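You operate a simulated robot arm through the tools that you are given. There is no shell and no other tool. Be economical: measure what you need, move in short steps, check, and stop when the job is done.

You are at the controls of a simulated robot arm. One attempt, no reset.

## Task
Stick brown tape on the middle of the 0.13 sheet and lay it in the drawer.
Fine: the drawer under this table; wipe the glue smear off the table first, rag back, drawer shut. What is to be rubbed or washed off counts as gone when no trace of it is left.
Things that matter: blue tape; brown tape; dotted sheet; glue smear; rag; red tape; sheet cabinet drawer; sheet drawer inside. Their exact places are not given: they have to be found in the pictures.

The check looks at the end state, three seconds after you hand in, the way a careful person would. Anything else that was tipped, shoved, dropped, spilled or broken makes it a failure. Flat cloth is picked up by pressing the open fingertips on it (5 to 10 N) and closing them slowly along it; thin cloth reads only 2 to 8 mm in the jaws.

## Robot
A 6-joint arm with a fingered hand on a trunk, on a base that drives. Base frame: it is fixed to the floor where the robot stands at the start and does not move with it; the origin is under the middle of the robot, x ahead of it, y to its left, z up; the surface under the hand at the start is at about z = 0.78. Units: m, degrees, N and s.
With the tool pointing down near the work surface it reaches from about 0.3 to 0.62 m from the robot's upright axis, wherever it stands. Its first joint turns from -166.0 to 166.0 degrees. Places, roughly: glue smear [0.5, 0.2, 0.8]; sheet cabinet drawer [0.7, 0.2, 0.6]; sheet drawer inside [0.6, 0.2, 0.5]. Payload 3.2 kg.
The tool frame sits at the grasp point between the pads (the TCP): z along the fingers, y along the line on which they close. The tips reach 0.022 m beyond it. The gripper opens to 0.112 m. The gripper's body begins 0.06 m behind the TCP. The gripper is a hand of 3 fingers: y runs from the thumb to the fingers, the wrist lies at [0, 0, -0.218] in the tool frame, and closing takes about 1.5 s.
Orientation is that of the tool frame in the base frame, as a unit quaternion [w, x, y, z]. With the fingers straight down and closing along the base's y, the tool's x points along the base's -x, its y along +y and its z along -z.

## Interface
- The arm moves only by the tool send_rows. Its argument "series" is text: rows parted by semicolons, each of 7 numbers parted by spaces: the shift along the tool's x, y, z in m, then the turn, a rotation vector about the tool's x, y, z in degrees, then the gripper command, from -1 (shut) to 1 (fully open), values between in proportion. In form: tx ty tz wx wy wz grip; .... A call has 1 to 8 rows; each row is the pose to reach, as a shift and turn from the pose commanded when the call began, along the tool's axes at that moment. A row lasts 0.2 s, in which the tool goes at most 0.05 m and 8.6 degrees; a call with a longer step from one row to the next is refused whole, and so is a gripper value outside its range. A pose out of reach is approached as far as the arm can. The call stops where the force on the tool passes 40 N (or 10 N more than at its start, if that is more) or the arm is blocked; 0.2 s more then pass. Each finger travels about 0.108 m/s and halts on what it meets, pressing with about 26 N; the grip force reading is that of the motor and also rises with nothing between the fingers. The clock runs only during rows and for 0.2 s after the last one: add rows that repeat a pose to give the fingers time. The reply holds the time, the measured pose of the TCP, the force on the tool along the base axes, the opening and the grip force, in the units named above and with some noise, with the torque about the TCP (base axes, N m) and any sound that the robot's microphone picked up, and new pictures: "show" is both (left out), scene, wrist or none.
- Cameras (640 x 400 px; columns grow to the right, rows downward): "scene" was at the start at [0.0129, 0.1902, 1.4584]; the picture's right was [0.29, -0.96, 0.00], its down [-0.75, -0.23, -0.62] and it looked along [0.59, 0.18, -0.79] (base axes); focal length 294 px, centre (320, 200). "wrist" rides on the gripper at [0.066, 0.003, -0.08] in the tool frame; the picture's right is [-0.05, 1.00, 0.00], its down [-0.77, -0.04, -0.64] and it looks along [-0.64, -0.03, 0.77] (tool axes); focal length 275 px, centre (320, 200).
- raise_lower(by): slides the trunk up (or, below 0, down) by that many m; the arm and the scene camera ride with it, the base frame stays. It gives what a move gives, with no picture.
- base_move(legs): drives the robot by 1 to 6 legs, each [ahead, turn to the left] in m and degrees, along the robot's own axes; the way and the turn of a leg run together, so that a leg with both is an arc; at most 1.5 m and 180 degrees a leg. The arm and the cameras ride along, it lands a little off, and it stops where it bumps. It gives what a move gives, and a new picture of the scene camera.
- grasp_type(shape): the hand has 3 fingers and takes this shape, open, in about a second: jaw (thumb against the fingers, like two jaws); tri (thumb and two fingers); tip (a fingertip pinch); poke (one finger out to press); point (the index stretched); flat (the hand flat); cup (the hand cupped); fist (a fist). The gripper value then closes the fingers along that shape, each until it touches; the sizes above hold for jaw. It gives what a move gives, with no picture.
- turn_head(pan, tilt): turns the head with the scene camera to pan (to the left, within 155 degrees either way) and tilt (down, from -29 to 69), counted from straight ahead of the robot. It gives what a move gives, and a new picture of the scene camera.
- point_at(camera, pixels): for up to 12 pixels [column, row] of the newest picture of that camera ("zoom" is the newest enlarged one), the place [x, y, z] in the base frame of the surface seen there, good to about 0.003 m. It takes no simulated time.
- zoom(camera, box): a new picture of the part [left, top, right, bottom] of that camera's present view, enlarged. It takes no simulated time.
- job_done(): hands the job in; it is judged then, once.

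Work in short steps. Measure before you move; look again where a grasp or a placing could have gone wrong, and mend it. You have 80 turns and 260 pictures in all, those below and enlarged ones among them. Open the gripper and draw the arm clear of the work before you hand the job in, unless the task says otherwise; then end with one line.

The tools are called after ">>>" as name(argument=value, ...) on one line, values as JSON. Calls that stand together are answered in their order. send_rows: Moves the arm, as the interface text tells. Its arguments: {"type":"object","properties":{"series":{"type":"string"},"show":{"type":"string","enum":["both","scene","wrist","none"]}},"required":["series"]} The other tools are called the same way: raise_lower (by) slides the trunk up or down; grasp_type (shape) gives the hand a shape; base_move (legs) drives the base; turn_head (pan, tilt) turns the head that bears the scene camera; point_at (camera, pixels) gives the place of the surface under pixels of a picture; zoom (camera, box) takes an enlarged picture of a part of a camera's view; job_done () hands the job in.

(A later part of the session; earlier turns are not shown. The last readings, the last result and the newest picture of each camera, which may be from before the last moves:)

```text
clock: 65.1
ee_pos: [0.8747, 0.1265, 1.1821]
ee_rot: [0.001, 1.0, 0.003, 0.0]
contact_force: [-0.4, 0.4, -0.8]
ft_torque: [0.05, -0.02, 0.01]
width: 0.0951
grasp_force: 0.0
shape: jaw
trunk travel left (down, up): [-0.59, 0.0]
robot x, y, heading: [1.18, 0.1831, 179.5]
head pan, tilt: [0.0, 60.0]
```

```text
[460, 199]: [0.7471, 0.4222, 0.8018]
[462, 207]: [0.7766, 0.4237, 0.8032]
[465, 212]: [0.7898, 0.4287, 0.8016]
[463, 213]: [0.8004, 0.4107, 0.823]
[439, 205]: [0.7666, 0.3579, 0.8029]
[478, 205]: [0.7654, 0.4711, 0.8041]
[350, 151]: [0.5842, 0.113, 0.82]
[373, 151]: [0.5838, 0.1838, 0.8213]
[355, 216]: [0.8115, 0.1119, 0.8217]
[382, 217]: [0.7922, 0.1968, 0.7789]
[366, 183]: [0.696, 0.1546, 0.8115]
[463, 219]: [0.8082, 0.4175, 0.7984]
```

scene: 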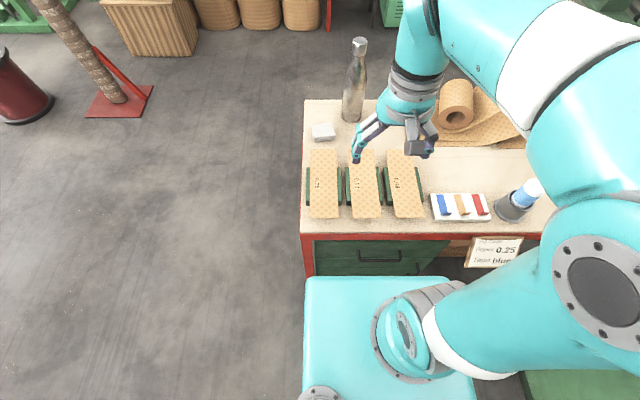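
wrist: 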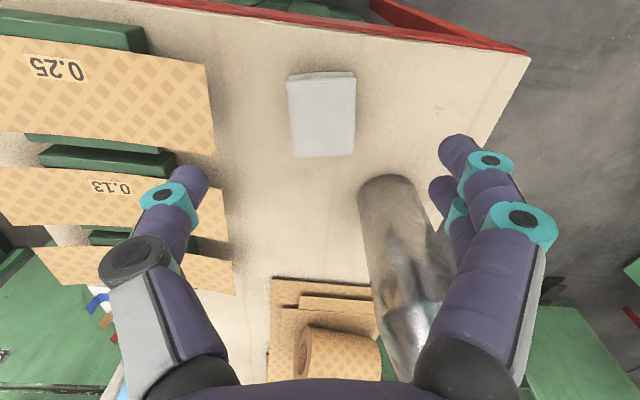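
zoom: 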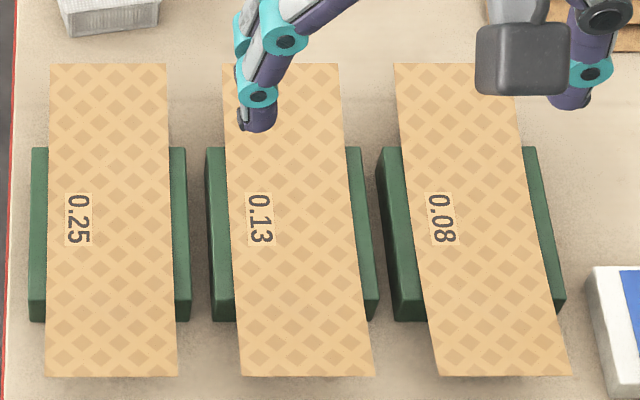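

The brown tape lies at about x 0.74–0.80, y 0.416, with its end curled up at (0.80,0.41,0.82). A fingertip pinch on that tab, closing along x, would clear the neighbours, so I form "tip" and look.

>>> grasp_type(shape="tip")

>>> zoom(camera="wrist", box=[80, 60, 240, 160])

>>> zoom(camera="scene", box=[330, 80, 470, 168])

>>> send_rows(series="0 0 0 0 0 0 0.3; 0 0 0 0 0 0 -0.4; 0 0 0 0 0 0 -1; 0 0 0 0 0 0 -1; 0 0 0 0 0 0 -1; 0 0 0 0 0 0 -1; 0 0 0 0 0 0 -1", show="wrist")

```text
clock: 66.0
ee_pos: [0.8749, 0.1255, 1.1825]
ee_rot: [0.001, 1.0, 0.003, -0.001]
contact_force: [-0.2, 0.7, 0.0]
ft_torque: [-0.02, 0.0, -0.04]
width: 0.1117
grasp_force: 0.1
shape: tip
trunk travel left (down, up): [-0.59, 0.0]
robot x, y, heading: [1.1793, 0.1806, 180.1]
head pan, tilt: [0.0, 60.0]
```

```text
4.00 times, centred on (160, 110) of wrist
```

zoom: 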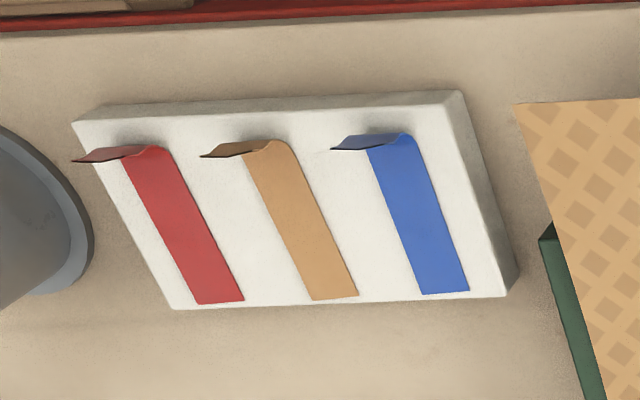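

```text
4.55 times, centred on (400, 124) of scene
```

zoom: 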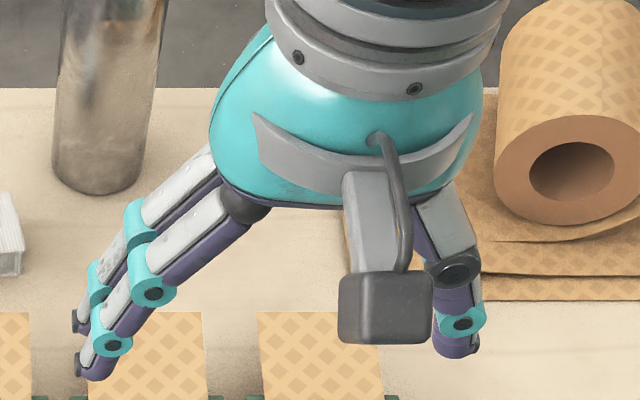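

```text
clock: 67.6
ee_pos: [0.8748, 0.1265, 1.1823]
ee_rot: [0.001, 1.0, 0.003, 0.0]
contact_force: [0.0, 0.0, -0.6]
ft_torque: [0.03, 0.01, 0.01]
width: 0.0001
grasp_force: 26.2
shape: tip
trunk travel left (down, up): [-0.59, 0.0]
robot x, y, heading: [1.1795, 0.1801, 179.9]
head pan, tilt: [0.0, 60.0]
```

wrist: 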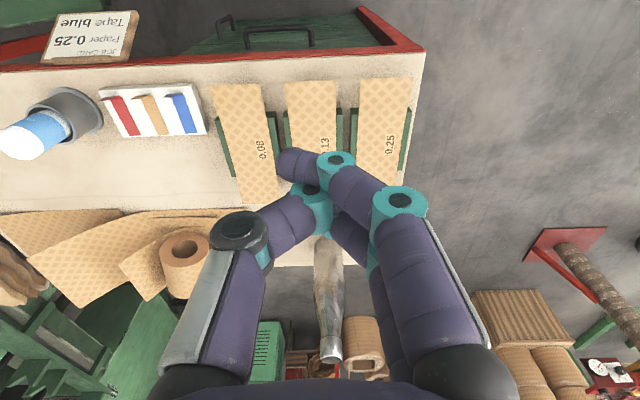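

In the closed hand the thumb meets two neighbouring fingers, so jaw works the same way; I go back to jaw, whose sizes are known. I measure the tape in the wrist picture: tab around (142,98), flat end near (164,134).

>>> point_at(camera="wrist", pixels=[[132, 99], [140, 97], [149, 97], [158, 134], [167, 133], [150, 103], [143, 104], [156, 115]])

>>> grasp_type(shape="jaw")

>>> send_rows(series="0 -0.04 0 0 0 8.5 0.2; 0 -0.08 0 0 0 17 0.2; 0 -0.12 0 0 0 25.5 0.2; 0 -0.16 0 0 0 34 0.2; -0.02 -0.2 0 0 0 42.5 0.2; -0.04 -0.24 0 0 0 51 0.2; -0.06 -0.27 0 0 0 59.5 0.2; -0.077 -0.29 0 0 0 68 0.2", show="none")

```text
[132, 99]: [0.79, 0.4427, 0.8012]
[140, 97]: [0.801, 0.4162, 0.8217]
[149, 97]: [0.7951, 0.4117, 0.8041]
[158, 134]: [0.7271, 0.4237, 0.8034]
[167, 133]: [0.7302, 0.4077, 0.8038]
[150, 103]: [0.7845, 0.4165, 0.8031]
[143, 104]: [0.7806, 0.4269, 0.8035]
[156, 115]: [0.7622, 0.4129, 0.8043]
```

```text
clock: 68.5
ee_pos: [0.875, 0.1261, 1.183]
ee_rot: [0.001, 1.0, 0.002, 0.0]
contact_force: [-0.2, 0.2, 0.7]
ft_torque: [0.01, 0.02, 0.01]
width: 0.112
grasp_force: 0.0
shape: jaw
trunk travel left (down, up): [-0.59, 0.0]
robot x, y, heading: [1.1757, 0.1773, 179.8]
head pan, tilt: [0.0, 60.0]
```

```text
clock: 70.3
ee_pos: [0.7952, 0.416, 1.1819]
ee_rot: [0.001, 0.83, -0.558, 0.001]
contact_force: [0.8, -0.7, -0.5]
ft_torque: [0.01, 0.03, 0.02]
width: 0.068
grasp_force: 0.1
shape: jaw
trunk travel left (down, up): [-0.59, 0.0]
robot x, y, heading: [1.1773, 0.1779, 179.9]
head pan, tilt: [0.0, 60.0]
```

Tape spans x 0.727–0.797, centred at y 0.416; the tab stands at x about 0.799. I finish the 90° turn and come down to z about 0.90 for a closer look.

>>> send_rows(series="0.0015 -0.0037 0.04 0 0 7.3 0.1; 0.0015 -0.0037 0.085 0 0 14.6 0; 0.0015 -0.0037 0.13 0 0 22 -0.1; 0.0015 -0.0037 0.175 0 0 22 -0.2; 0.0015 -0.0037 0.22 0 0 22 -0.2; 0.0015 -0.0037 0.265 0 0 22 -0.2; 0.0015 -0.0037 0.28 0 0 22 -0.2")

>>> zoom(camera="wrist", box=[200, 20, 440, 170])

>>> zoom(camera="scene", box=[400, 130, 560, 230])

```text
clock: 71.9
ee_pos: [0.801, 0.4139, 0.9013]
ee_rot: [0.0, 0.709, -0.705, 0.0]
contact_force: [0.4, -0.5, -0.7]
ft_torque: [0.01, 0.01, 0.02]
width: 0.045
grasp_force: 0.1
shape: jaw
trunk travel left (down, up): [-0.59, 0.0]
robot x, y, heading: [1.1802, 0.1796, 179.9]
head pan, tilt: [0.0, 60.0]
```

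scene: 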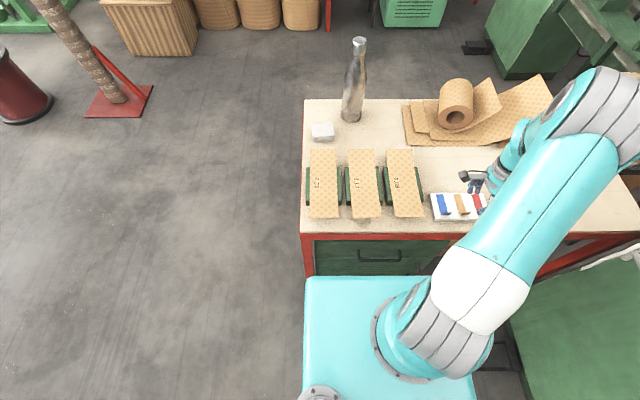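
wrist: 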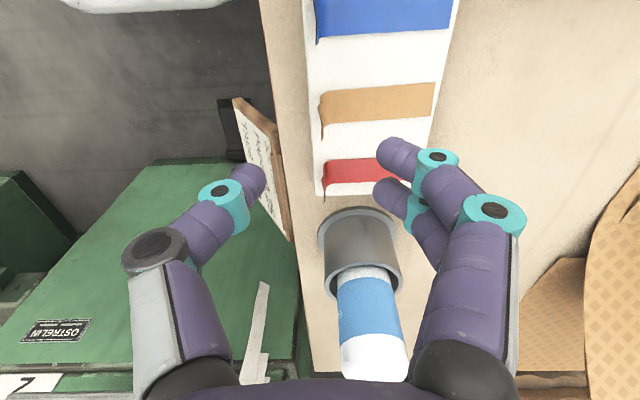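

```text
2.67 times, centred on (320, 95) of wrist
```

zoom: 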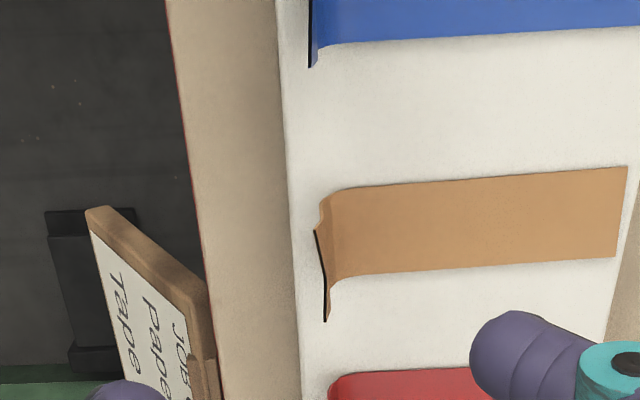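

```text
4.00 times, centred on (480, 180) of scene
```

zoom: 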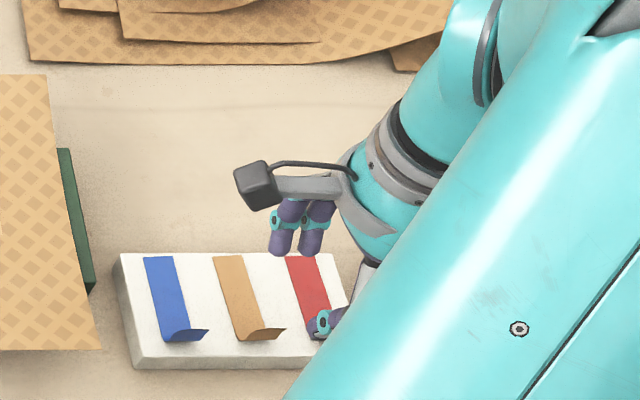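

The tab stands at column 320, exactly between thumb and fingers, and the tape is centred in the other direction too. I go down to z 0.829 (tips about 4 mm over the block) and close.

>>> send_rows(series="0 0 0.03 0 0 0 -0.2; 0 0 0.055 0 0 0 -0.2; 0 0 0.072 0 0 0 -0.2; 0 0 0.072 0 0 0 -0.5; 0 0 0.072 0 0 0 -0.8; 0 0 0.072 0 0 0 -1; 0 0 0.072 0 0 0 -1; 0 0 0.072 0 0 0 -1")

>>> zoom(camera="wrist", box=[200, 70, 440, 220])

```text
clock: 73.7
ee_pos: [0.8011, 0.4152, 0.832]
ee_rot: [0.001, 0.709, -0.705, 0.001]
contact_force: [1.1, 0.2, 0.4]
ft_torque: [0.01, 0.01, 0.01]
width: 0.0003
grasp_force: 26.7
shape: jaw
trunk travel left (down, up): [-0.59, 0.0]
robot x, y, heading: [1.1771, 0.1801, 179.7]
head pan, tilt: [0.0, 60.0]
```

scene: 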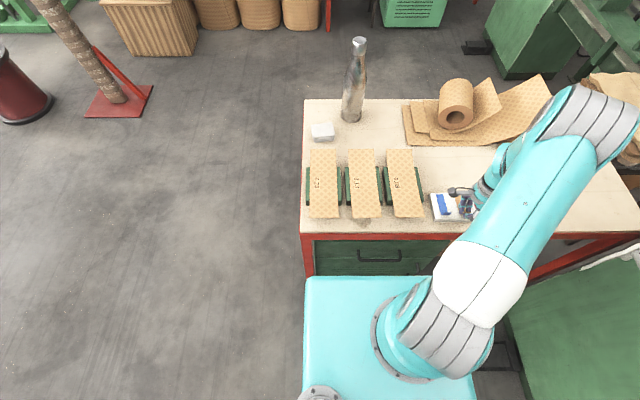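
wrist: 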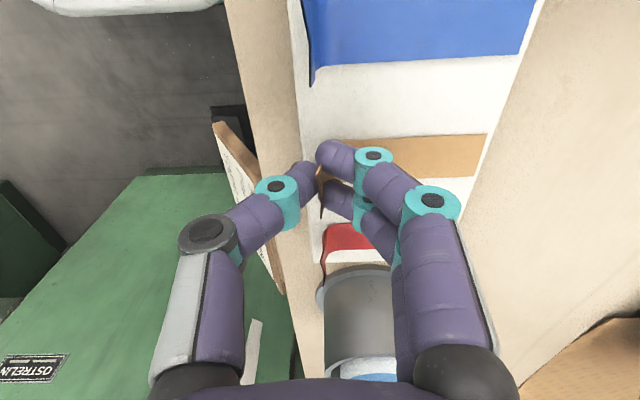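

```text
2.67 times, centred on (320, 145) of wrist
```

zoom: 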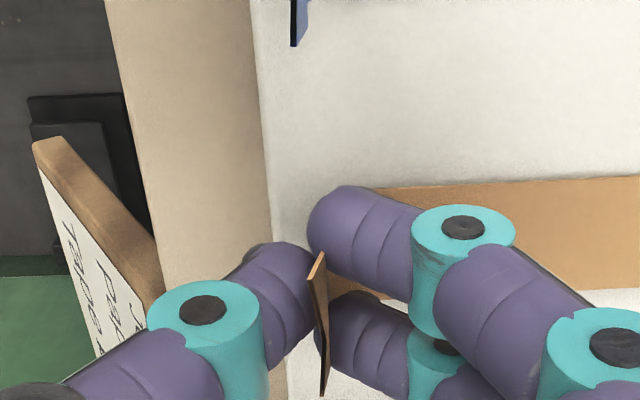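

The tab is pinched between thumb and fingers. I lift it slowly and look whether the tape peels off the block.

>>> send_rows(series="0 0 -0.01 0 0 0 -1; 0 0 -0.02 0 0 0 -1; 0 0 -0.04 0 0 0 -1; 0 0 -0.07 0 0 0 -1; 0 0 -0.1 0 0 0 -1")

>>> zoom(camera="wrist", box=[200, 40, 520, 240])

>>> zoom(camera="scene", box=[400, 130, 560, 230])

```text
clock: 74.9
ee_pos: [0.801, 0.4156, 0.9294]
ee_rot: [0.001, 0.709, -0.705, 0.001]
contact_force: [0.1, -0.5, -0.2]
ft_torque: [0.0, -0.04, -0.01]
width: 0.0
grasp_force: 25.7
shape: jaw
trunk travel left (down, up): [-0.59, 0.0]
robot x, y, heading: [1.1819, 0.1773, 180.0]
head pan, tilt: [0.0, 60.0]
```

scene: 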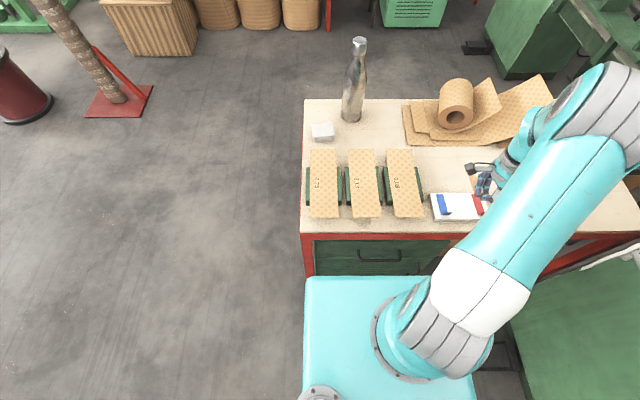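
wrist: 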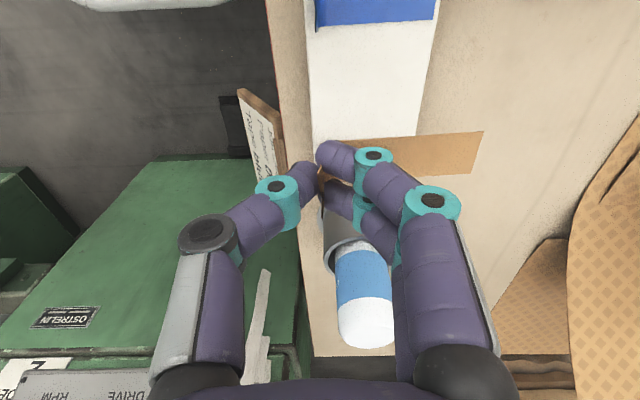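

```text
2.00 times, centred on (360, 140) of wrist
```

zoom: 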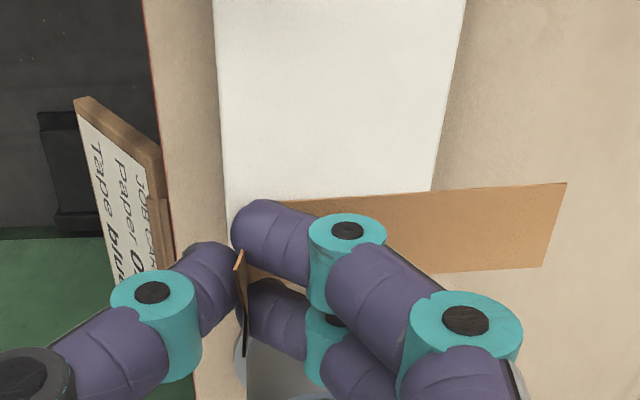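

```text
4.00 times, centred on (480, 180) of scene
```

zoom: 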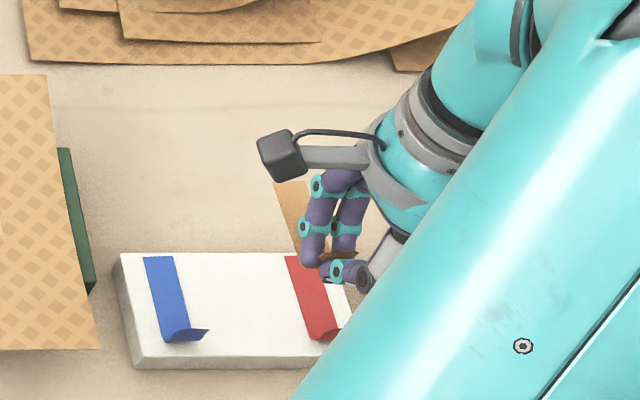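

The brown tape is free and held flat, and the blue and red ones are untouched. I carry it to above the middle of the 0.13 sheet, with the grip point 0.039 m toward +x of the sheet's middle.

>>> send_rows(series="0.0445 0.0109 0 0 0 0 -1; 0.089 0.0219 0 0 0 0 -1; 0.1334 0.0328 0 0 0 0 -1; 0.1778 0.0437 0 0 0 0 -1; 0.2223 0.0547 0 0 0 0 -1; 0.2667 0.0656 0 0 0 0 -1; 0.2667 0.0656 0 0 0 0 -1")

>>> zoom(camera="wrist", box=[200, 0, 520, 200])

>>> zoom(camera="scene", box=[300, 135, 440, 223])

```text
clock: 76.5
ee_pos: [0.7355, 0.1485, 0.9301]
ee_rot: [0.002, 0.708, -0.706, 0.0]
contact_force: [0.6, 0.4, -0.4]
ft_torque: [-0.02, -0.01, -0.02]
width: 0.0001
grasp_force: 26.0
shape: jaw
trunk travel left (down, up): [-0.59, 0.0]
robot x, y, heading: [1.1792, 0.1784, 180.0]
head pan, tilt: [0.0, 60.0]
```

scene: 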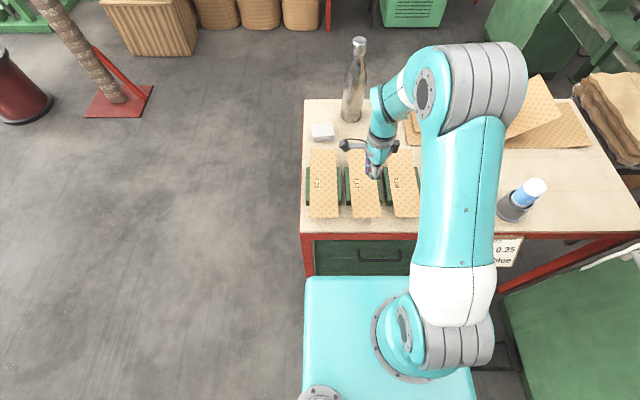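
wrist: 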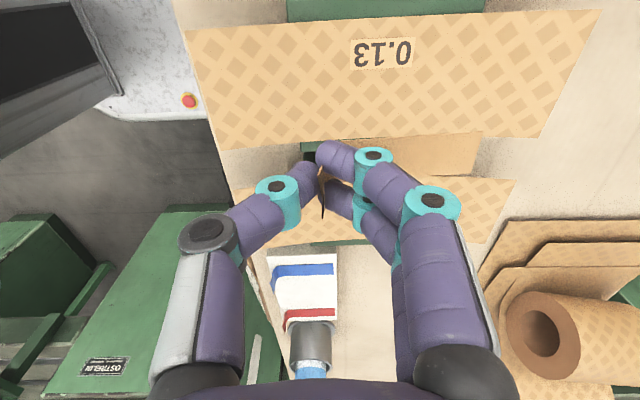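

```text
2.00 times, centred on (360, 100) of wrist
```

zoom: 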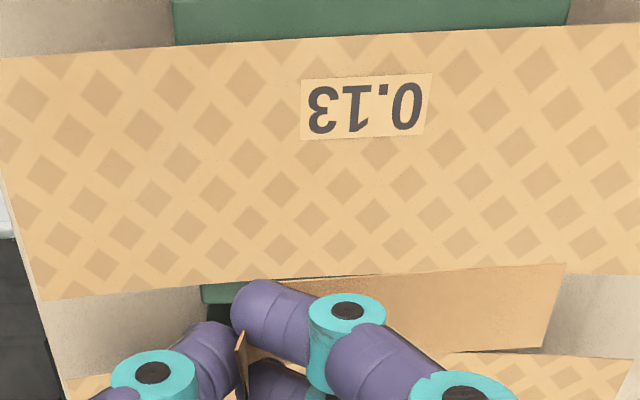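

```text
4.55 times, centred on (370, 179) of scene
```

zoom: 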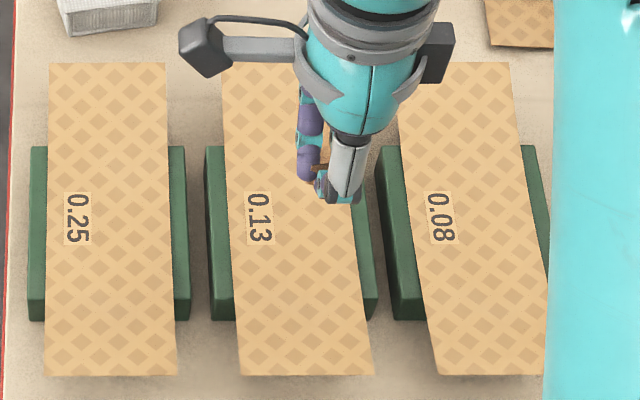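

I measure the sheet's four corners in this wrist picture to fix its middle: corners near (188,31), (222,149), (598,12), (541,136).

>>> point_at(camera="wrist", pixels=[[188, 34], [223, 148], [596, 14], [538, 134], [383, 53], [385, 137], [400, 90], [375, 90], [300, 90], [480, 90], [472, 160], [400, 150]])

```text
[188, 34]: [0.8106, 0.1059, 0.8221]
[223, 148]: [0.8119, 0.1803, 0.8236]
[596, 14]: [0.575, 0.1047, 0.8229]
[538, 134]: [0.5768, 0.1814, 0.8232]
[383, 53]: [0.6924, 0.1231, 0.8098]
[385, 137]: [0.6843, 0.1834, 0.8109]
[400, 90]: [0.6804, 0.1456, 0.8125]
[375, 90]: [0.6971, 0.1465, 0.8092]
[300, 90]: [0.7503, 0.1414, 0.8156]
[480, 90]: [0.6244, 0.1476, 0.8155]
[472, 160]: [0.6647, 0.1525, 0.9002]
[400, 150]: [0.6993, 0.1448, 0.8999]
```

The sheet's middle is (0.694,0.143,0.810) and the tape's is (0.698,0.1485), its underside at 0.900. I shift 4–5 mm and lower it until it touches.

>>> send_rows(series="0.005 0.004 0.03 0 0 0 -1; 0.005 0.004 0.06 0 0 0 -1; 0.005 0.004 0.08 0 0 0 -1; 0.005 0.004 0.087 0 0 0 -1; 0.005 0.004 0.09 0 0 0 -1; 0.005 0.004 0.092 0 0 0 -1", show="wrist")

```text
clock: 77.9
ee_pos: [0.7332, 0.1447, 0.8407]
ee_rot: [0.001, 0.709, -0.705, 0.0]
contact_force: [2.6, -0.2, 12.8]
ft_torque: [-0.05, 0.01, 0.02]
width: 0.0
grasp_force: 26.0
shape: jaw
trunk travel left (down, up): [-0.59, 0.0]
robot x, y, heading: [1.1798, 0.179, 179.9]
head pan, tilt: [0.0, 60.0]
```

wrist: 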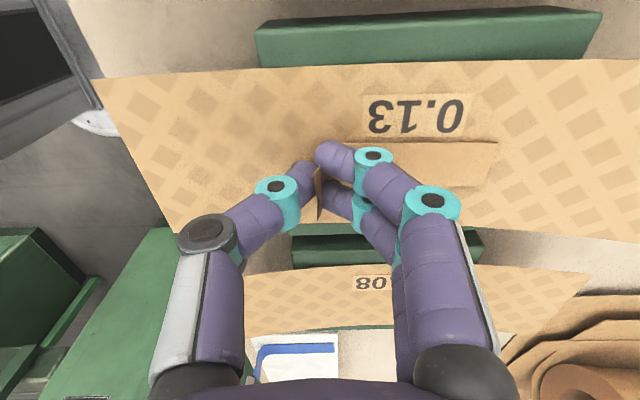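

The tape is pressed on with about 13 N. I open the fingers a little and rise straight up.

>>> send_rows(series="0 0 0 0 0 0 -0.7; 0 0 -0.001 0 0 0 -0.4; 0 0 -0.001 0 0 0 -0.2; 0 0 -0.02 0 0 0 -0.2; 0 0 -0.05 0 0 0 -0.2; 0 0 -0.09 0 0 0 -0.2; 0 0 -0.13 0 0 0 -0.2")

>>> zoom(camera="wrist", box=[160, 0, 560, 250])

```text
clock: 79.5
ee_pos: [0.7334, 0.1447, 0.9686]
ee_rot: [0.0, 0.709, -0.706, 0.001]
contact_force: [-0.1, 0.2, 1.0]
ft_torque: [0.01, -0.02, -0.01]
width: 0.0444
grasp_force: 0.0
shape: jaw
trunk travel left (down, up): [-0.59, 0.0]
robot x, y, heading: [1.1803, 0.1781, 179.7]
head pan, tilt: [0.0, 60.0]
```

scene: 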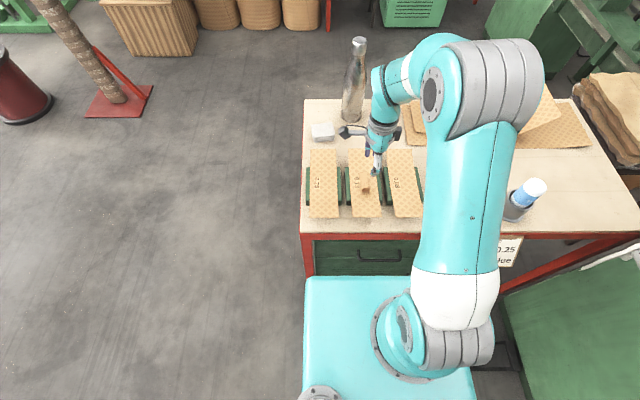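
wrist: 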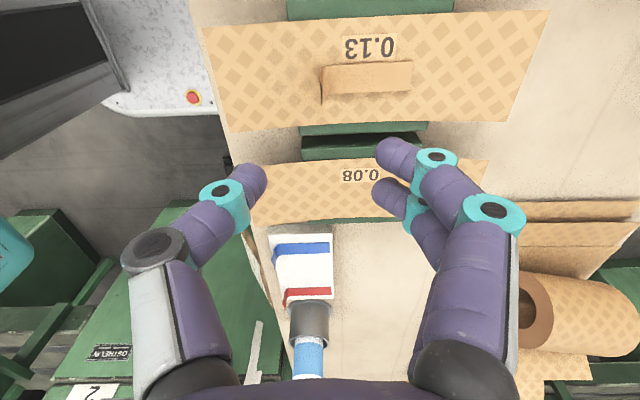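

```text
1.60 times, centred on (360, 125) of wrist
```

zoom: 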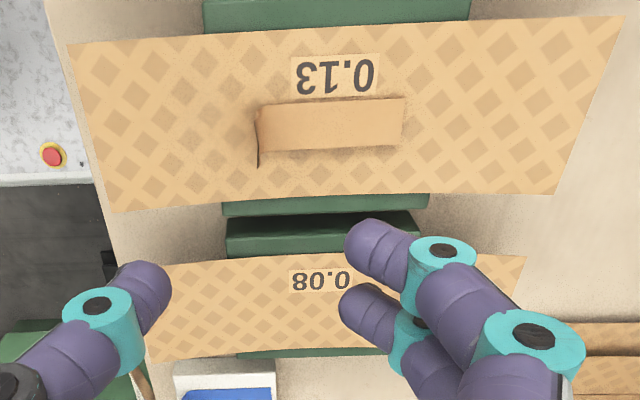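

The brown tape now lies in the middle of the 0.13 sheet. I press its flat part down once with closed fingertips so it sticks well.

>>> send_rows(series="0 0.043 0 0 0 0 -0.8; 0 0.043 0.04 0 0 0 -1; 0 0.043 0.08 0 0 0 -1; 0 0.043 0.115 0 0 0 -1; 0 0.043 0.128 0 0 0 -1; 0 0.043 0.133 0 0 0 -1; 0 0.043 0.136 0 0 0 -1", show="none")

```text
clock: 81.1
ee_pos: [0.6888, 0.1431, 0.8338]
ee_rot: [0.001, 0.709, -0.705, 0.001]
contact_force: [-0.3, 0.6, 0.2]
ft_torque: [-0.01, -0.03, 0.02]
width: 0.0
grasp_force: 25.9
shape: jaw
trunk travel left (down, up): [-0.59, 0.0]
robot x, y, heading: [1.1787, 0.1762, 179.9]
head pan, tilt: [0.0, 60.0]
```

No contact yet; I go 1–3 mm further, then rise again.

>>> send_rows(series="0 0 0.0015 0 0 0 -1; 0 0 0.003 0 0 0 -1; 0 0 0.0035 0 0 0 -1", show="none")

>>> send_rows(series="0 0 -0.04 0 0 0 -1; 0 0 -0.09 0 0 0 -1; 0 0 -0.14 0 0 0 -1; 0 -0.045 -0.19 0 0 0 -1; 0 -0.09 -0.21 0 0 0 -0.5; 0 -0.13 -0.22 0 0 0 -0.2; 0 -0.15 -0.24 0 0 0 -0.2")

>>> zoom(camera="scene", box=[300, 135, 440, 223])

```text
clock: 81.9
ee_pos: [0.6896, 0.1429, 0.8309]
ee_rot: [0.002, 0.709, -0.706, -0.001]
contact_force: [0.0, -0.7, 15.9]
ft_torque: [0.0, -0.06, 0.02]
width: 0.0001
grasp_force: 25.6
shape: jaw
trunk travel left (down, up): [-0.59, 0.0]
robot x, y, heading: [1.1775, 0.1798, 179.6]
head pan, tilt: [0.0, 60.0]
```

```text
refused: row 4 steps farther than a row can; nothing moved
```

```text
4.55 times, centred on (370, 179) of scene
```

zoom: 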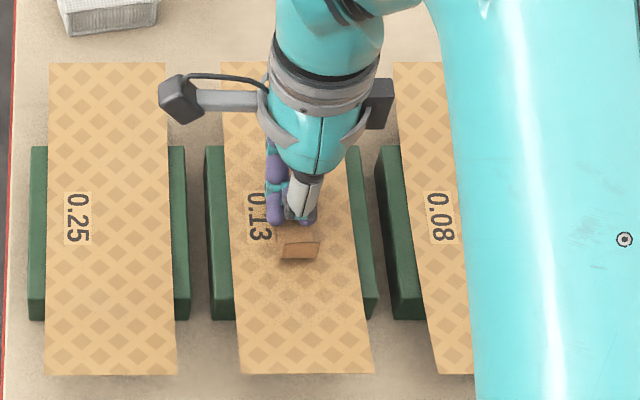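

The tape is pressed on with 16 N. I rise and draw the arm back towards the robot.

>>> send_rows(series="0 0 -0.045 0 0 0 -1; 0 0 -0.09 0 0 0 -1; 0 0 -0.135 0 0 0 -1; 0 -0.02 -0.175 0 0 0 -1; 0 -0.06 -0.195 0 0 0 -0.5; 0 -0.1 -0.2 0 0 0 -0.2; 0 -0.14 -0.2 0 0 0 -0.2")

>>> base_move(legs=[[-0.3, 0]])

>>> zoom(camera="scene", box=[300, 100, 480, 213])

```text
clock: 83.5
ee_pos: [0.8309, 0.1434, 1.0296]
ee_rot: [0.001, 0.708, -0.706, 0.001]
contact_force: [-1.2, -0.4, -1.1]
ft_torque: [-0.01, 0.0, -0.01]
width: 0.0441
grasp_force: 0.1
shape: jaw
trunk travel left (down, up): [-0.59, 0.0]
robot x, y, heading: [1.1796, 0.1803, 179.9]
head pan, tilt: [0.0, 60.0]
```

scene: 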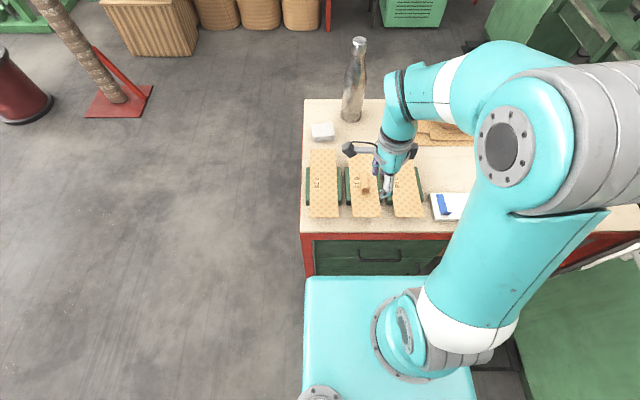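
wrist: 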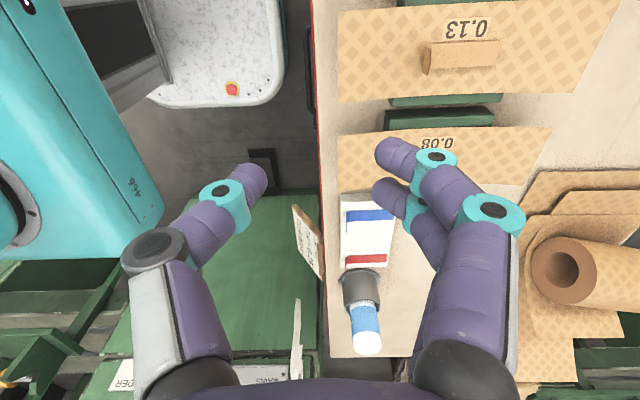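

```text
clock: 85.5
ee_pos: [1.1265, 0.1439, 1.0297]
ee_rot: [0.001, 0.707, -0.707, 0.001]
contact_force: [-0.2, 0.1, -0.8]
ft_torque: [0.01, 0.0, -0.02]
width: 0.0443
grasp_force: 0.1
shape: jaw
trunk travel left (down, up): [-0.59, 0.0]
robot x, y, heading: [1.4765, 0.1795, 179.5]
head pan, tilt: [0.0, 60.0]
```

scene: 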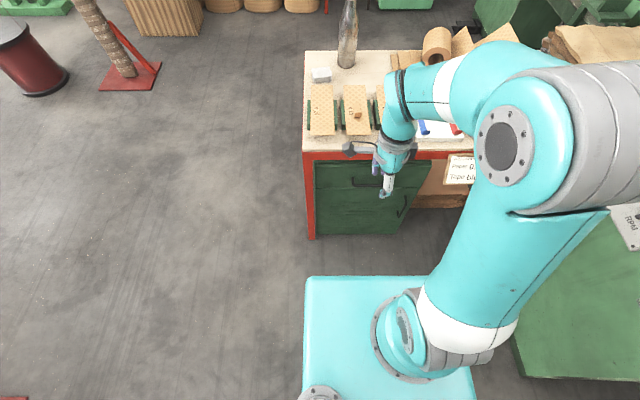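

```text
3.54 times, centred on (390, 156) of scene
```

zoom: 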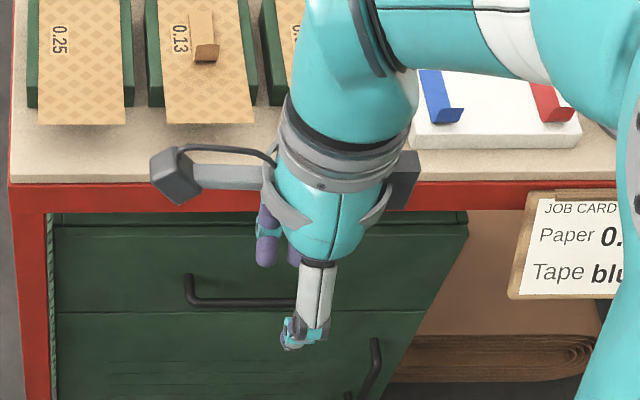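

The drawer handle shows at zoom (185–300, 300). I measure it and the drawer's edges, then lower the trunk.

>>> point_at(camera="zoom", pixels=[[195, 302], [230, 303], [270, 303], [188, 280], [240, 270], [240, 309], [100, 220], [100, 311], [60, 260], [455, 240], [400, 311], [200, 200]])

>>> raise_lower(by=-0.33)

```text
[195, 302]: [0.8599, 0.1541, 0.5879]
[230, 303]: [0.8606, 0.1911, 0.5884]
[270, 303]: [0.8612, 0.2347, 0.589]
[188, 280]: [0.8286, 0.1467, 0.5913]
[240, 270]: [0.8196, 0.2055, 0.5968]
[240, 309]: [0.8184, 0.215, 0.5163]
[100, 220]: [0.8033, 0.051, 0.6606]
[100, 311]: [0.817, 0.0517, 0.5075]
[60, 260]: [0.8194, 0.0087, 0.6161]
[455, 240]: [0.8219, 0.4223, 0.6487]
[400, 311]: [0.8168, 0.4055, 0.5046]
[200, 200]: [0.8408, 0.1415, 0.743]
```

```text
clock: 88.8
ee_pos: [1.1277, 0.1443, 0.6994]
ee_rot: [-0.001, -0.707, 0.707, 0.0]
contact_force: [0.0, 0.2, -0.1]
ft_torque: [0.03, 0.02, 0.05]
width: 0.0442
grasp_force: 0.0
shape: jaw
trunk travel left (down, up): [-0.26, 0.33]
robot x, y, heading: [1.4772, 0.1786, 179.8]
head pan, tilt: [0.0, 60.0]
```

The bar is at x about 0.855, z 0.585, y 0.15–0.29; the drawer front is at x 0.819, z 0.51–0.655. I pitch the hand to horizontal while moving towards it.

>>> send_rows(series="-0.0095 0.025 0.012 -8.4 0 0 -0.2; -0.019 0.05 0.024 -16.8 0 0 -0.2; -0.0285 0.075 0.036 -25.2 0 0 -0.2; -0.038 0.1 0.048 -33.6 0 0 -0.2; -0.0475 0.125 0.06 -42 0 0 -0.2; -0.057 0.15 0.072 -50.4 0 0 -0.2; -0.0665 0.165 0.084 -58.8 0 0 -0.2; -0.076 0.175 0.096 -67.2 0 0 -0.2")

```text
clock: 90.5
ee_pos: [0.9522, 0.2191, 0.6028]
ee_rot: [-0.391, -0.588, 0.59, 0.391]
contact_force: [0.7, 0.0, -0.8]
ft_torque: [-0.02, 0.02, -0.03]
width: 0.0447
grasp_force: 0.1
shape: jaw
trunk travel left (down, up): [-0.26, 0.33]
robot x, y, heading: [1.4776, 0.1764, 179.8]
head pan, tilt: [0.0, 60.0]
```

scene: 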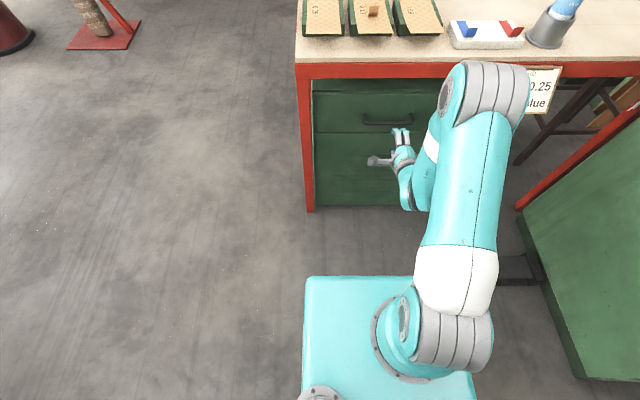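
wrist: 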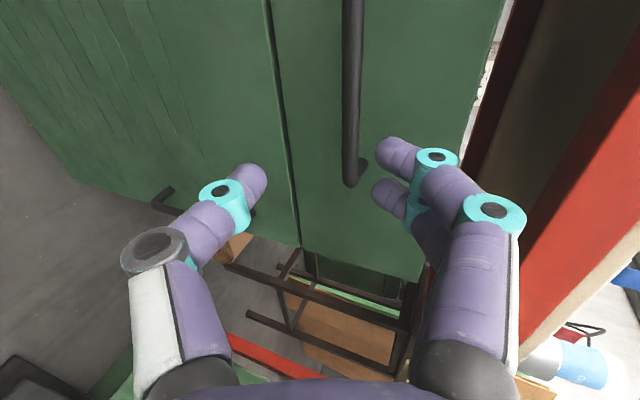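

I finish levelling the hand and come to z 0.586, 7 cm ahead of the bar.

>>> send_rows(series="0 -0.0013 0.011 -7.6 0 0 -0.2; 0 -0.0027 0.023 -15.2 0 0 -0.2; 0 -0.004 0.0343 -22.8 0 0 -0.2; 0 -0.004 0.0343 -22.8 0 0 -0.2")

>>> zoom(camera="scene", box=[300, 80, 460, 180])

```text
clock: 91.5
ee_pos: [0.9215, 0.2207, 0.5854]
ee_rot: [0.501, 0.499, -0.5, -0.499]
contact_force: [-0.6, -0.7, -0.1]
ft_torque: [-0.01, 0.01, 0.02]
width: 0.0446
grasp_force: 0.0
shape: jaw
trunk travel left (down, up): [-0.26, 0.33]
robot x, y, heading: [1.4767, 0.1791, 179.5]
head pan, tilt: [0.0, 60.0]
```

scene: 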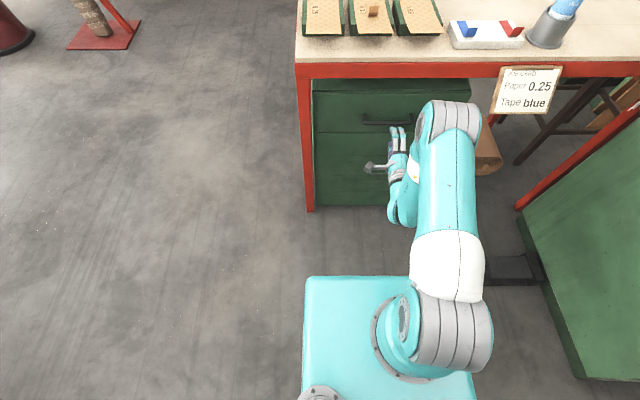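
wrist: 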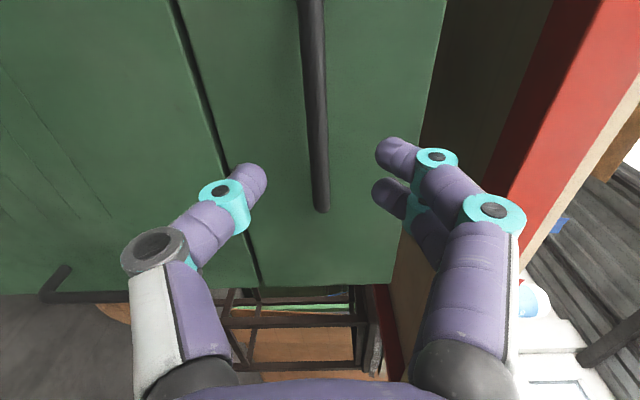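

```text
4.00 times, centred on (380, 130) of scene
```

zoom: 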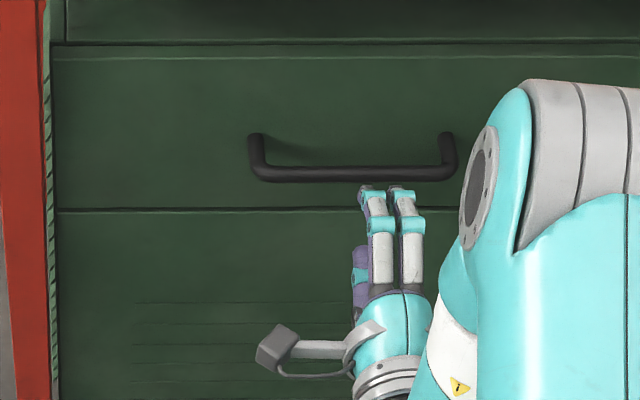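

The bar runs at wrist column 315, midway between thumb and fingers. I advance 62 mm and close on it.

>>> send_rows(series="0 0 0.03 0 0 0 -0.2; 0 0 0.05 0 0 0 -0.2; 0 0 0.062 0 0 0 -0.2; 0 0 0.062 0 0 0 -0.5; 0 0 0.062 0 0 0 -0.8; 0 0 0.062 0 0 0 -1; 0 0 0.062 0 0 0 -1", show="wrist")

```text
clock: 93.2
ee_pos: [0.8598, 0.2206, 0.5858]
ee_rot: [-0.5, -0.5, 0.501, 0.499]
contact_force: [0.6, -0.7, -6.3]
ft_torque: [0.01, 0.02, -0.02]
width: 0.0
grasp_force: 26.4
shape: jaw
trunk travel left (down, up): [-0.26, 0.33]
robot x, y, heading: [1.4745, 0.1764, 179.8]
head pan, tilt: [0.0, 60.0]
```

wrist: 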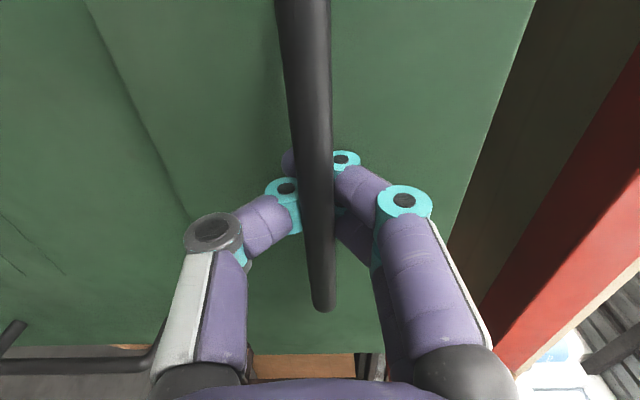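

The fingers have closed behind the bar and hook it. I pull the drawer open by backing the base.

>>> base_move(legs=[[-0.15, 0]])

```text
clock: 94.5
ee_pos: [1.0065, 0.2161, 0.5872]
ee_rot: [0.502, 0.502, -0.498, -0.498]
contact_force: [-0.4, -1.0, 0.2]
ft_torque: [0.0, 0.03, 0.0]
width: 0.0001
grasp_force: 25.9
shape: jaw
trunk travel left (down, up): [-0.26, 0.33]
robot x, y, heading: [1.6208, 0.1774, -179.7]
head pan, tilt: [0.0, 60.0]
```

scene: 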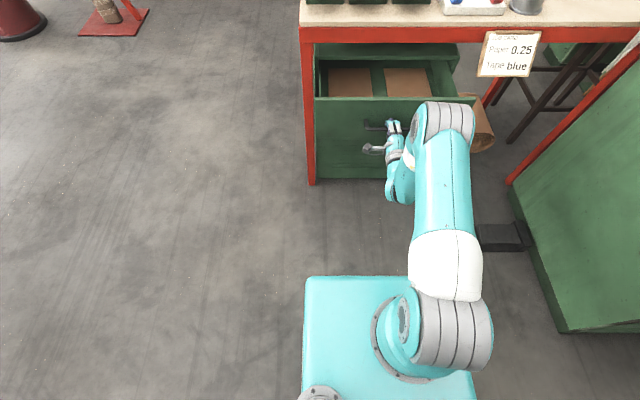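

The drawer follows and is open 0.15 m, showing two compartments. I pull another 0.15 m.

>>> base_move(legs=[[-0.15, 0]])

>>> zoom(camera="scene", box=[290, 20, 490, 145])

```text
clock: 95.9
ee_pos: [1.1555, 0.2169, 0.5874]
ee_rot: [0.502, 0.501, -0.498, -0.499]
contact_force: [-1.0, -0.9, -0.4]
ft_torque: [0.02, 0.06, -0.04]
width: 0.0
grasp_force: 26.3
shape: jaw
trunk travel left (down, up): [-0.26, 0.33]
robot x, y, heading: [1.7753, 0.1792, 179.8]
head pan, tilt: [0.0, 60.0]
```

scene: 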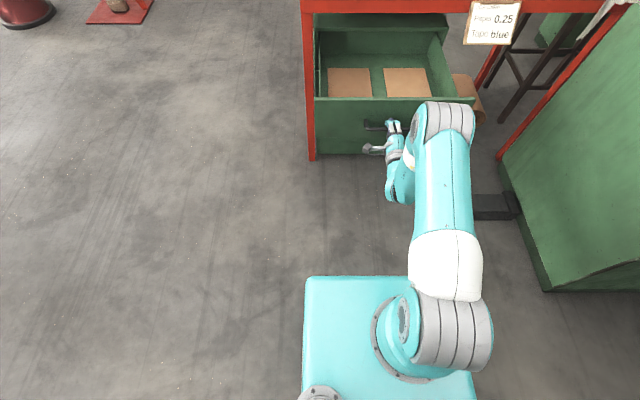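

```text
3.20 times, centred on (390, 82) of scene
```

zoom: 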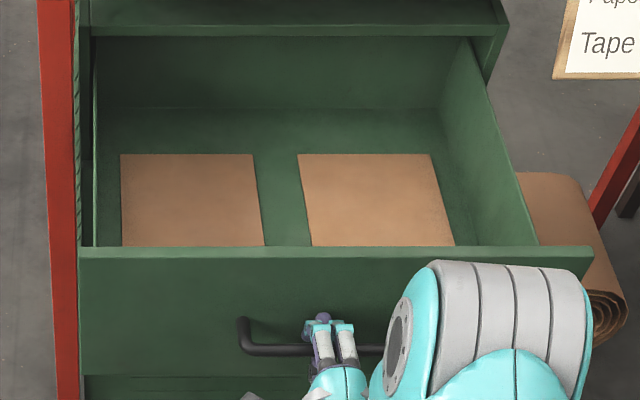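

The drawer is 0.30 m out, with two brown cards flat on its floor. I measure its inside.

>>> point_at(camera="zoom", pixels=[[120, 156], [250, 156], [300, 156], [430, 156], [280, 200], [280, 112], [280, 75], [280, 45], [280, 252], [96, 150], [500, 150], [100, 255]])

```text
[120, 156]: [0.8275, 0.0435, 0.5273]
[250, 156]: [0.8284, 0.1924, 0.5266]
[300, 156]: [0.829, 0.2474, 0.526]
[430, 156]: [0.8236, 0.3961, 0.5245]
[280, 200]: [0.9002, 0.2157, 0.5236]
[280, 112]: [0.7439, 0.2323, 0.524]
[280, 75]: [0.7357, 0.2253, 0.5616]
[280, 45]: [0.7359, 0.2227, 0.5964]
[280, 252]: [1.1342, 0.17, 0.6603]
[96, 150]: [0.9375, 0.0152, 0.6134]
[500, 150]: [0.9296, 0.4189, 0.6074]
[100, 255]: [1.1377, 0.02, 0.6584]
```

Inside: x 0.74–1.12, y 0.02–0.415, floor z 0.524, front panel top 0.66. I release the handle and back the hand off, then raise the trunk.

>>> send_rows(series="0 0 0 0 0 0 -0.6; 0 0 0 0 0 0 -0.2; 0 0 0 0 0 0 -0.1; 0 0 -0.03 0 0 0 -0.1; 0 0 -0.07 0 0 0 -0.1; 0 0 -0.1 0 0 0 -0.1")

>>> raise_lower(by=0.33)

```text
clock: 97.3
ee_pos: [1.2573, 0.2171, 0.5882]
ee_rot: [0.502, 0.5, -0.499, -0.499]
contact_force: [0.3, 0.3, -0.8]
ft_torque: [-0.01, -0.02, -0.02]
width: 0.05
grasp_force: 0.0
shape: jaw
trunk travel left (down, up): [-0.26, 0.33]
robot x, y, heading: [1.7748, 0.1761, 179.8]
head pan, tilt: [0.0, 60.0]
```

scene: 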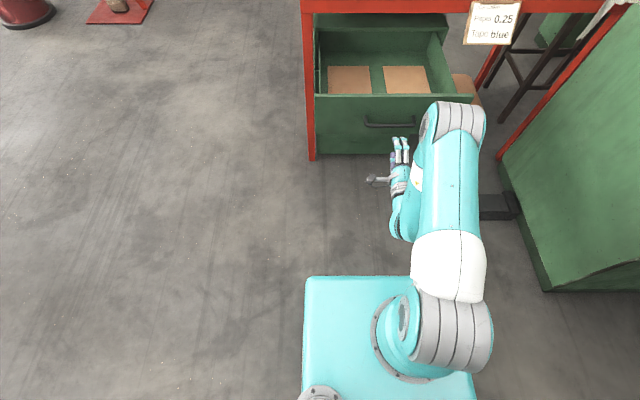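
wrist: 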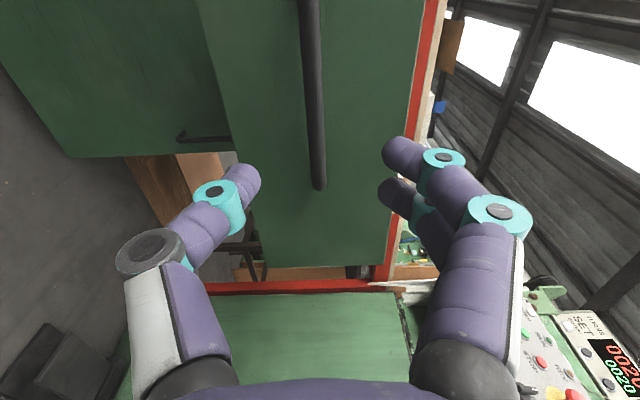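

```text
clock: 100.5
ee_pos: [1.2563, 0.2182, 0.9176]
ee_rot: [0.502, 0.5, -0.499, -0.5]
contact_force: [-0.5, -0.3, -0.4]
ft_torque: [-0.03, 0.01, -0.02]
width: 0.05
grasp_force: 0.0
shape: jaw
trunk travel left (down, up): [-0.59, 0.0]
robot x, y, heading: [1.7743, 0.178, 180.0]
head pan, tilt: [0.0, 60.0]
```

The drawer stays open. I drive forward 0.32 m so the hand comes near the sheet's end.

>>> base_move(legs=[[0.32, 0]])

>>> zoom(camera="wrist", box=[160, 0, 560, 250])

>>> zoom(camera="scene", box=[300, 40, 480, 153])

```text
clock: 102.7
ee_pos: [0.9323, 0.2161, 0.9177]
ee_rot: [0.502, 0.501, -0.498, -0.499]
contact_force: [-0.8, 0.3, -0.1]
ft_torque: [0.0, 0.01, 0.01]
width: 0.0499
grasp_force: 0.0
shape: jaw
trunk travel left (down, up): [-0.59, 0.0]
robot x, y, heading: [1.4483, 0.1795, -180.0]
head pan, tilt: [0.0, 60.0]
```

scene: 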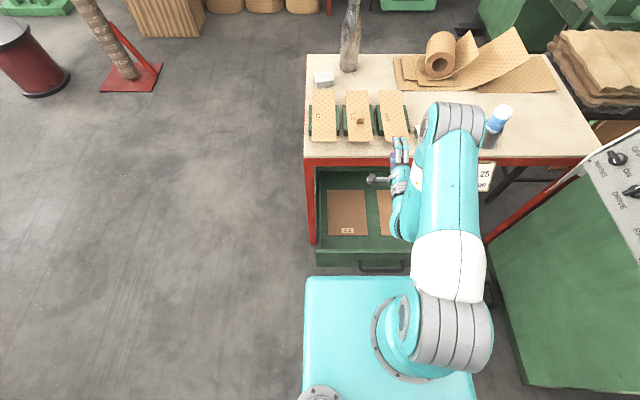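

```text
1.60 times, centred on (360, 125) of wrist
```

zoom: 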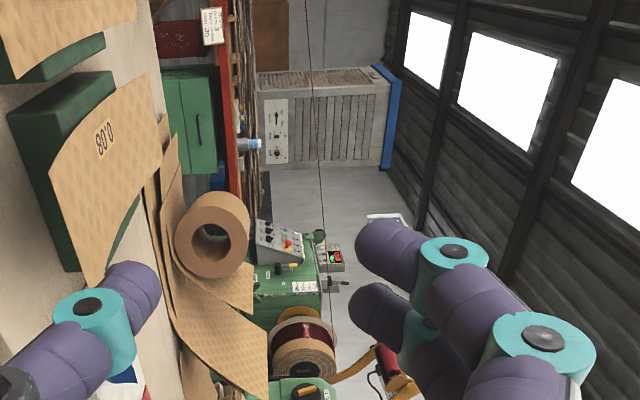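

```text
3.54 times, centred on (390, 96) of scene
```

zoom: 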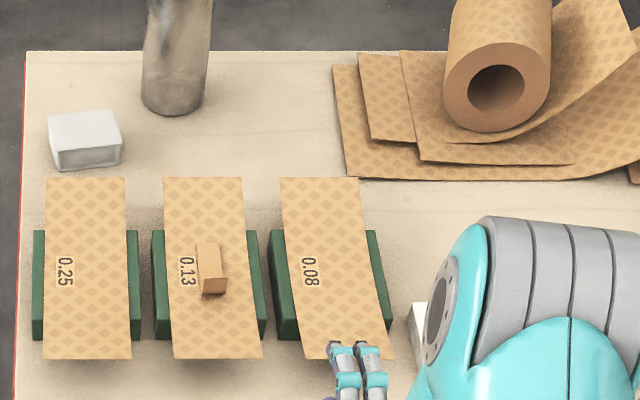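

There is a label on a card in the drawer near scene (348,230). I read it before choosing where to lay the sheet.

>>> zoom(camera="scene", box=[310, 165, 430, 275])

>>> point_at(camera="scene", pixels=[[330, 192], [364, 192], [330, 234], [366, 235], [380, 260], [347, 137], [371, 139], [344, 90], [368, 90], [360, 120]])

```text
3.64 times, centred on (370, 220) of scene
```

zoom: 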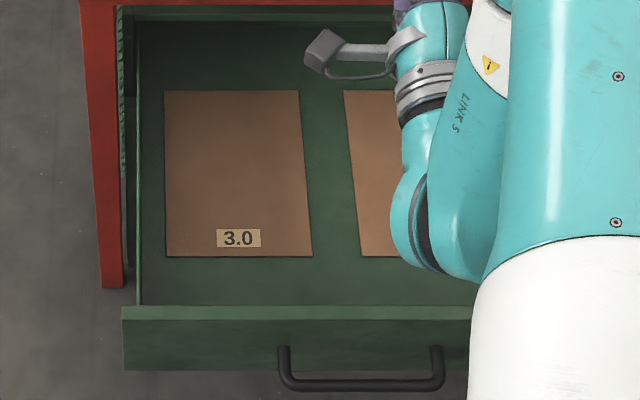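

```text
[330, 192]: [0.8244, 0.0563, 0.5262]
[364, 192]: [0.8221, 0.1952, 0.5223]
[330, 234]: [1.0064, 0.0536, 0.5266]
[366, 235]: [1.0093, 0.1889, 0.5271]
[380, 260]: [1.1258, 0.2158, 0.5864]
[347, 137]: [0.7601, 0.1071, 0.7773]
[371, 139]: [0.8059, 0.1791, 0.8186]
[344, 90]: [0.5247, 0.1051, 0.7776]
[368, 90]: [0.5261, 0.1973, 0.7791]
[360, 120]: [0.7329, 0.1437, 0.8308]
```

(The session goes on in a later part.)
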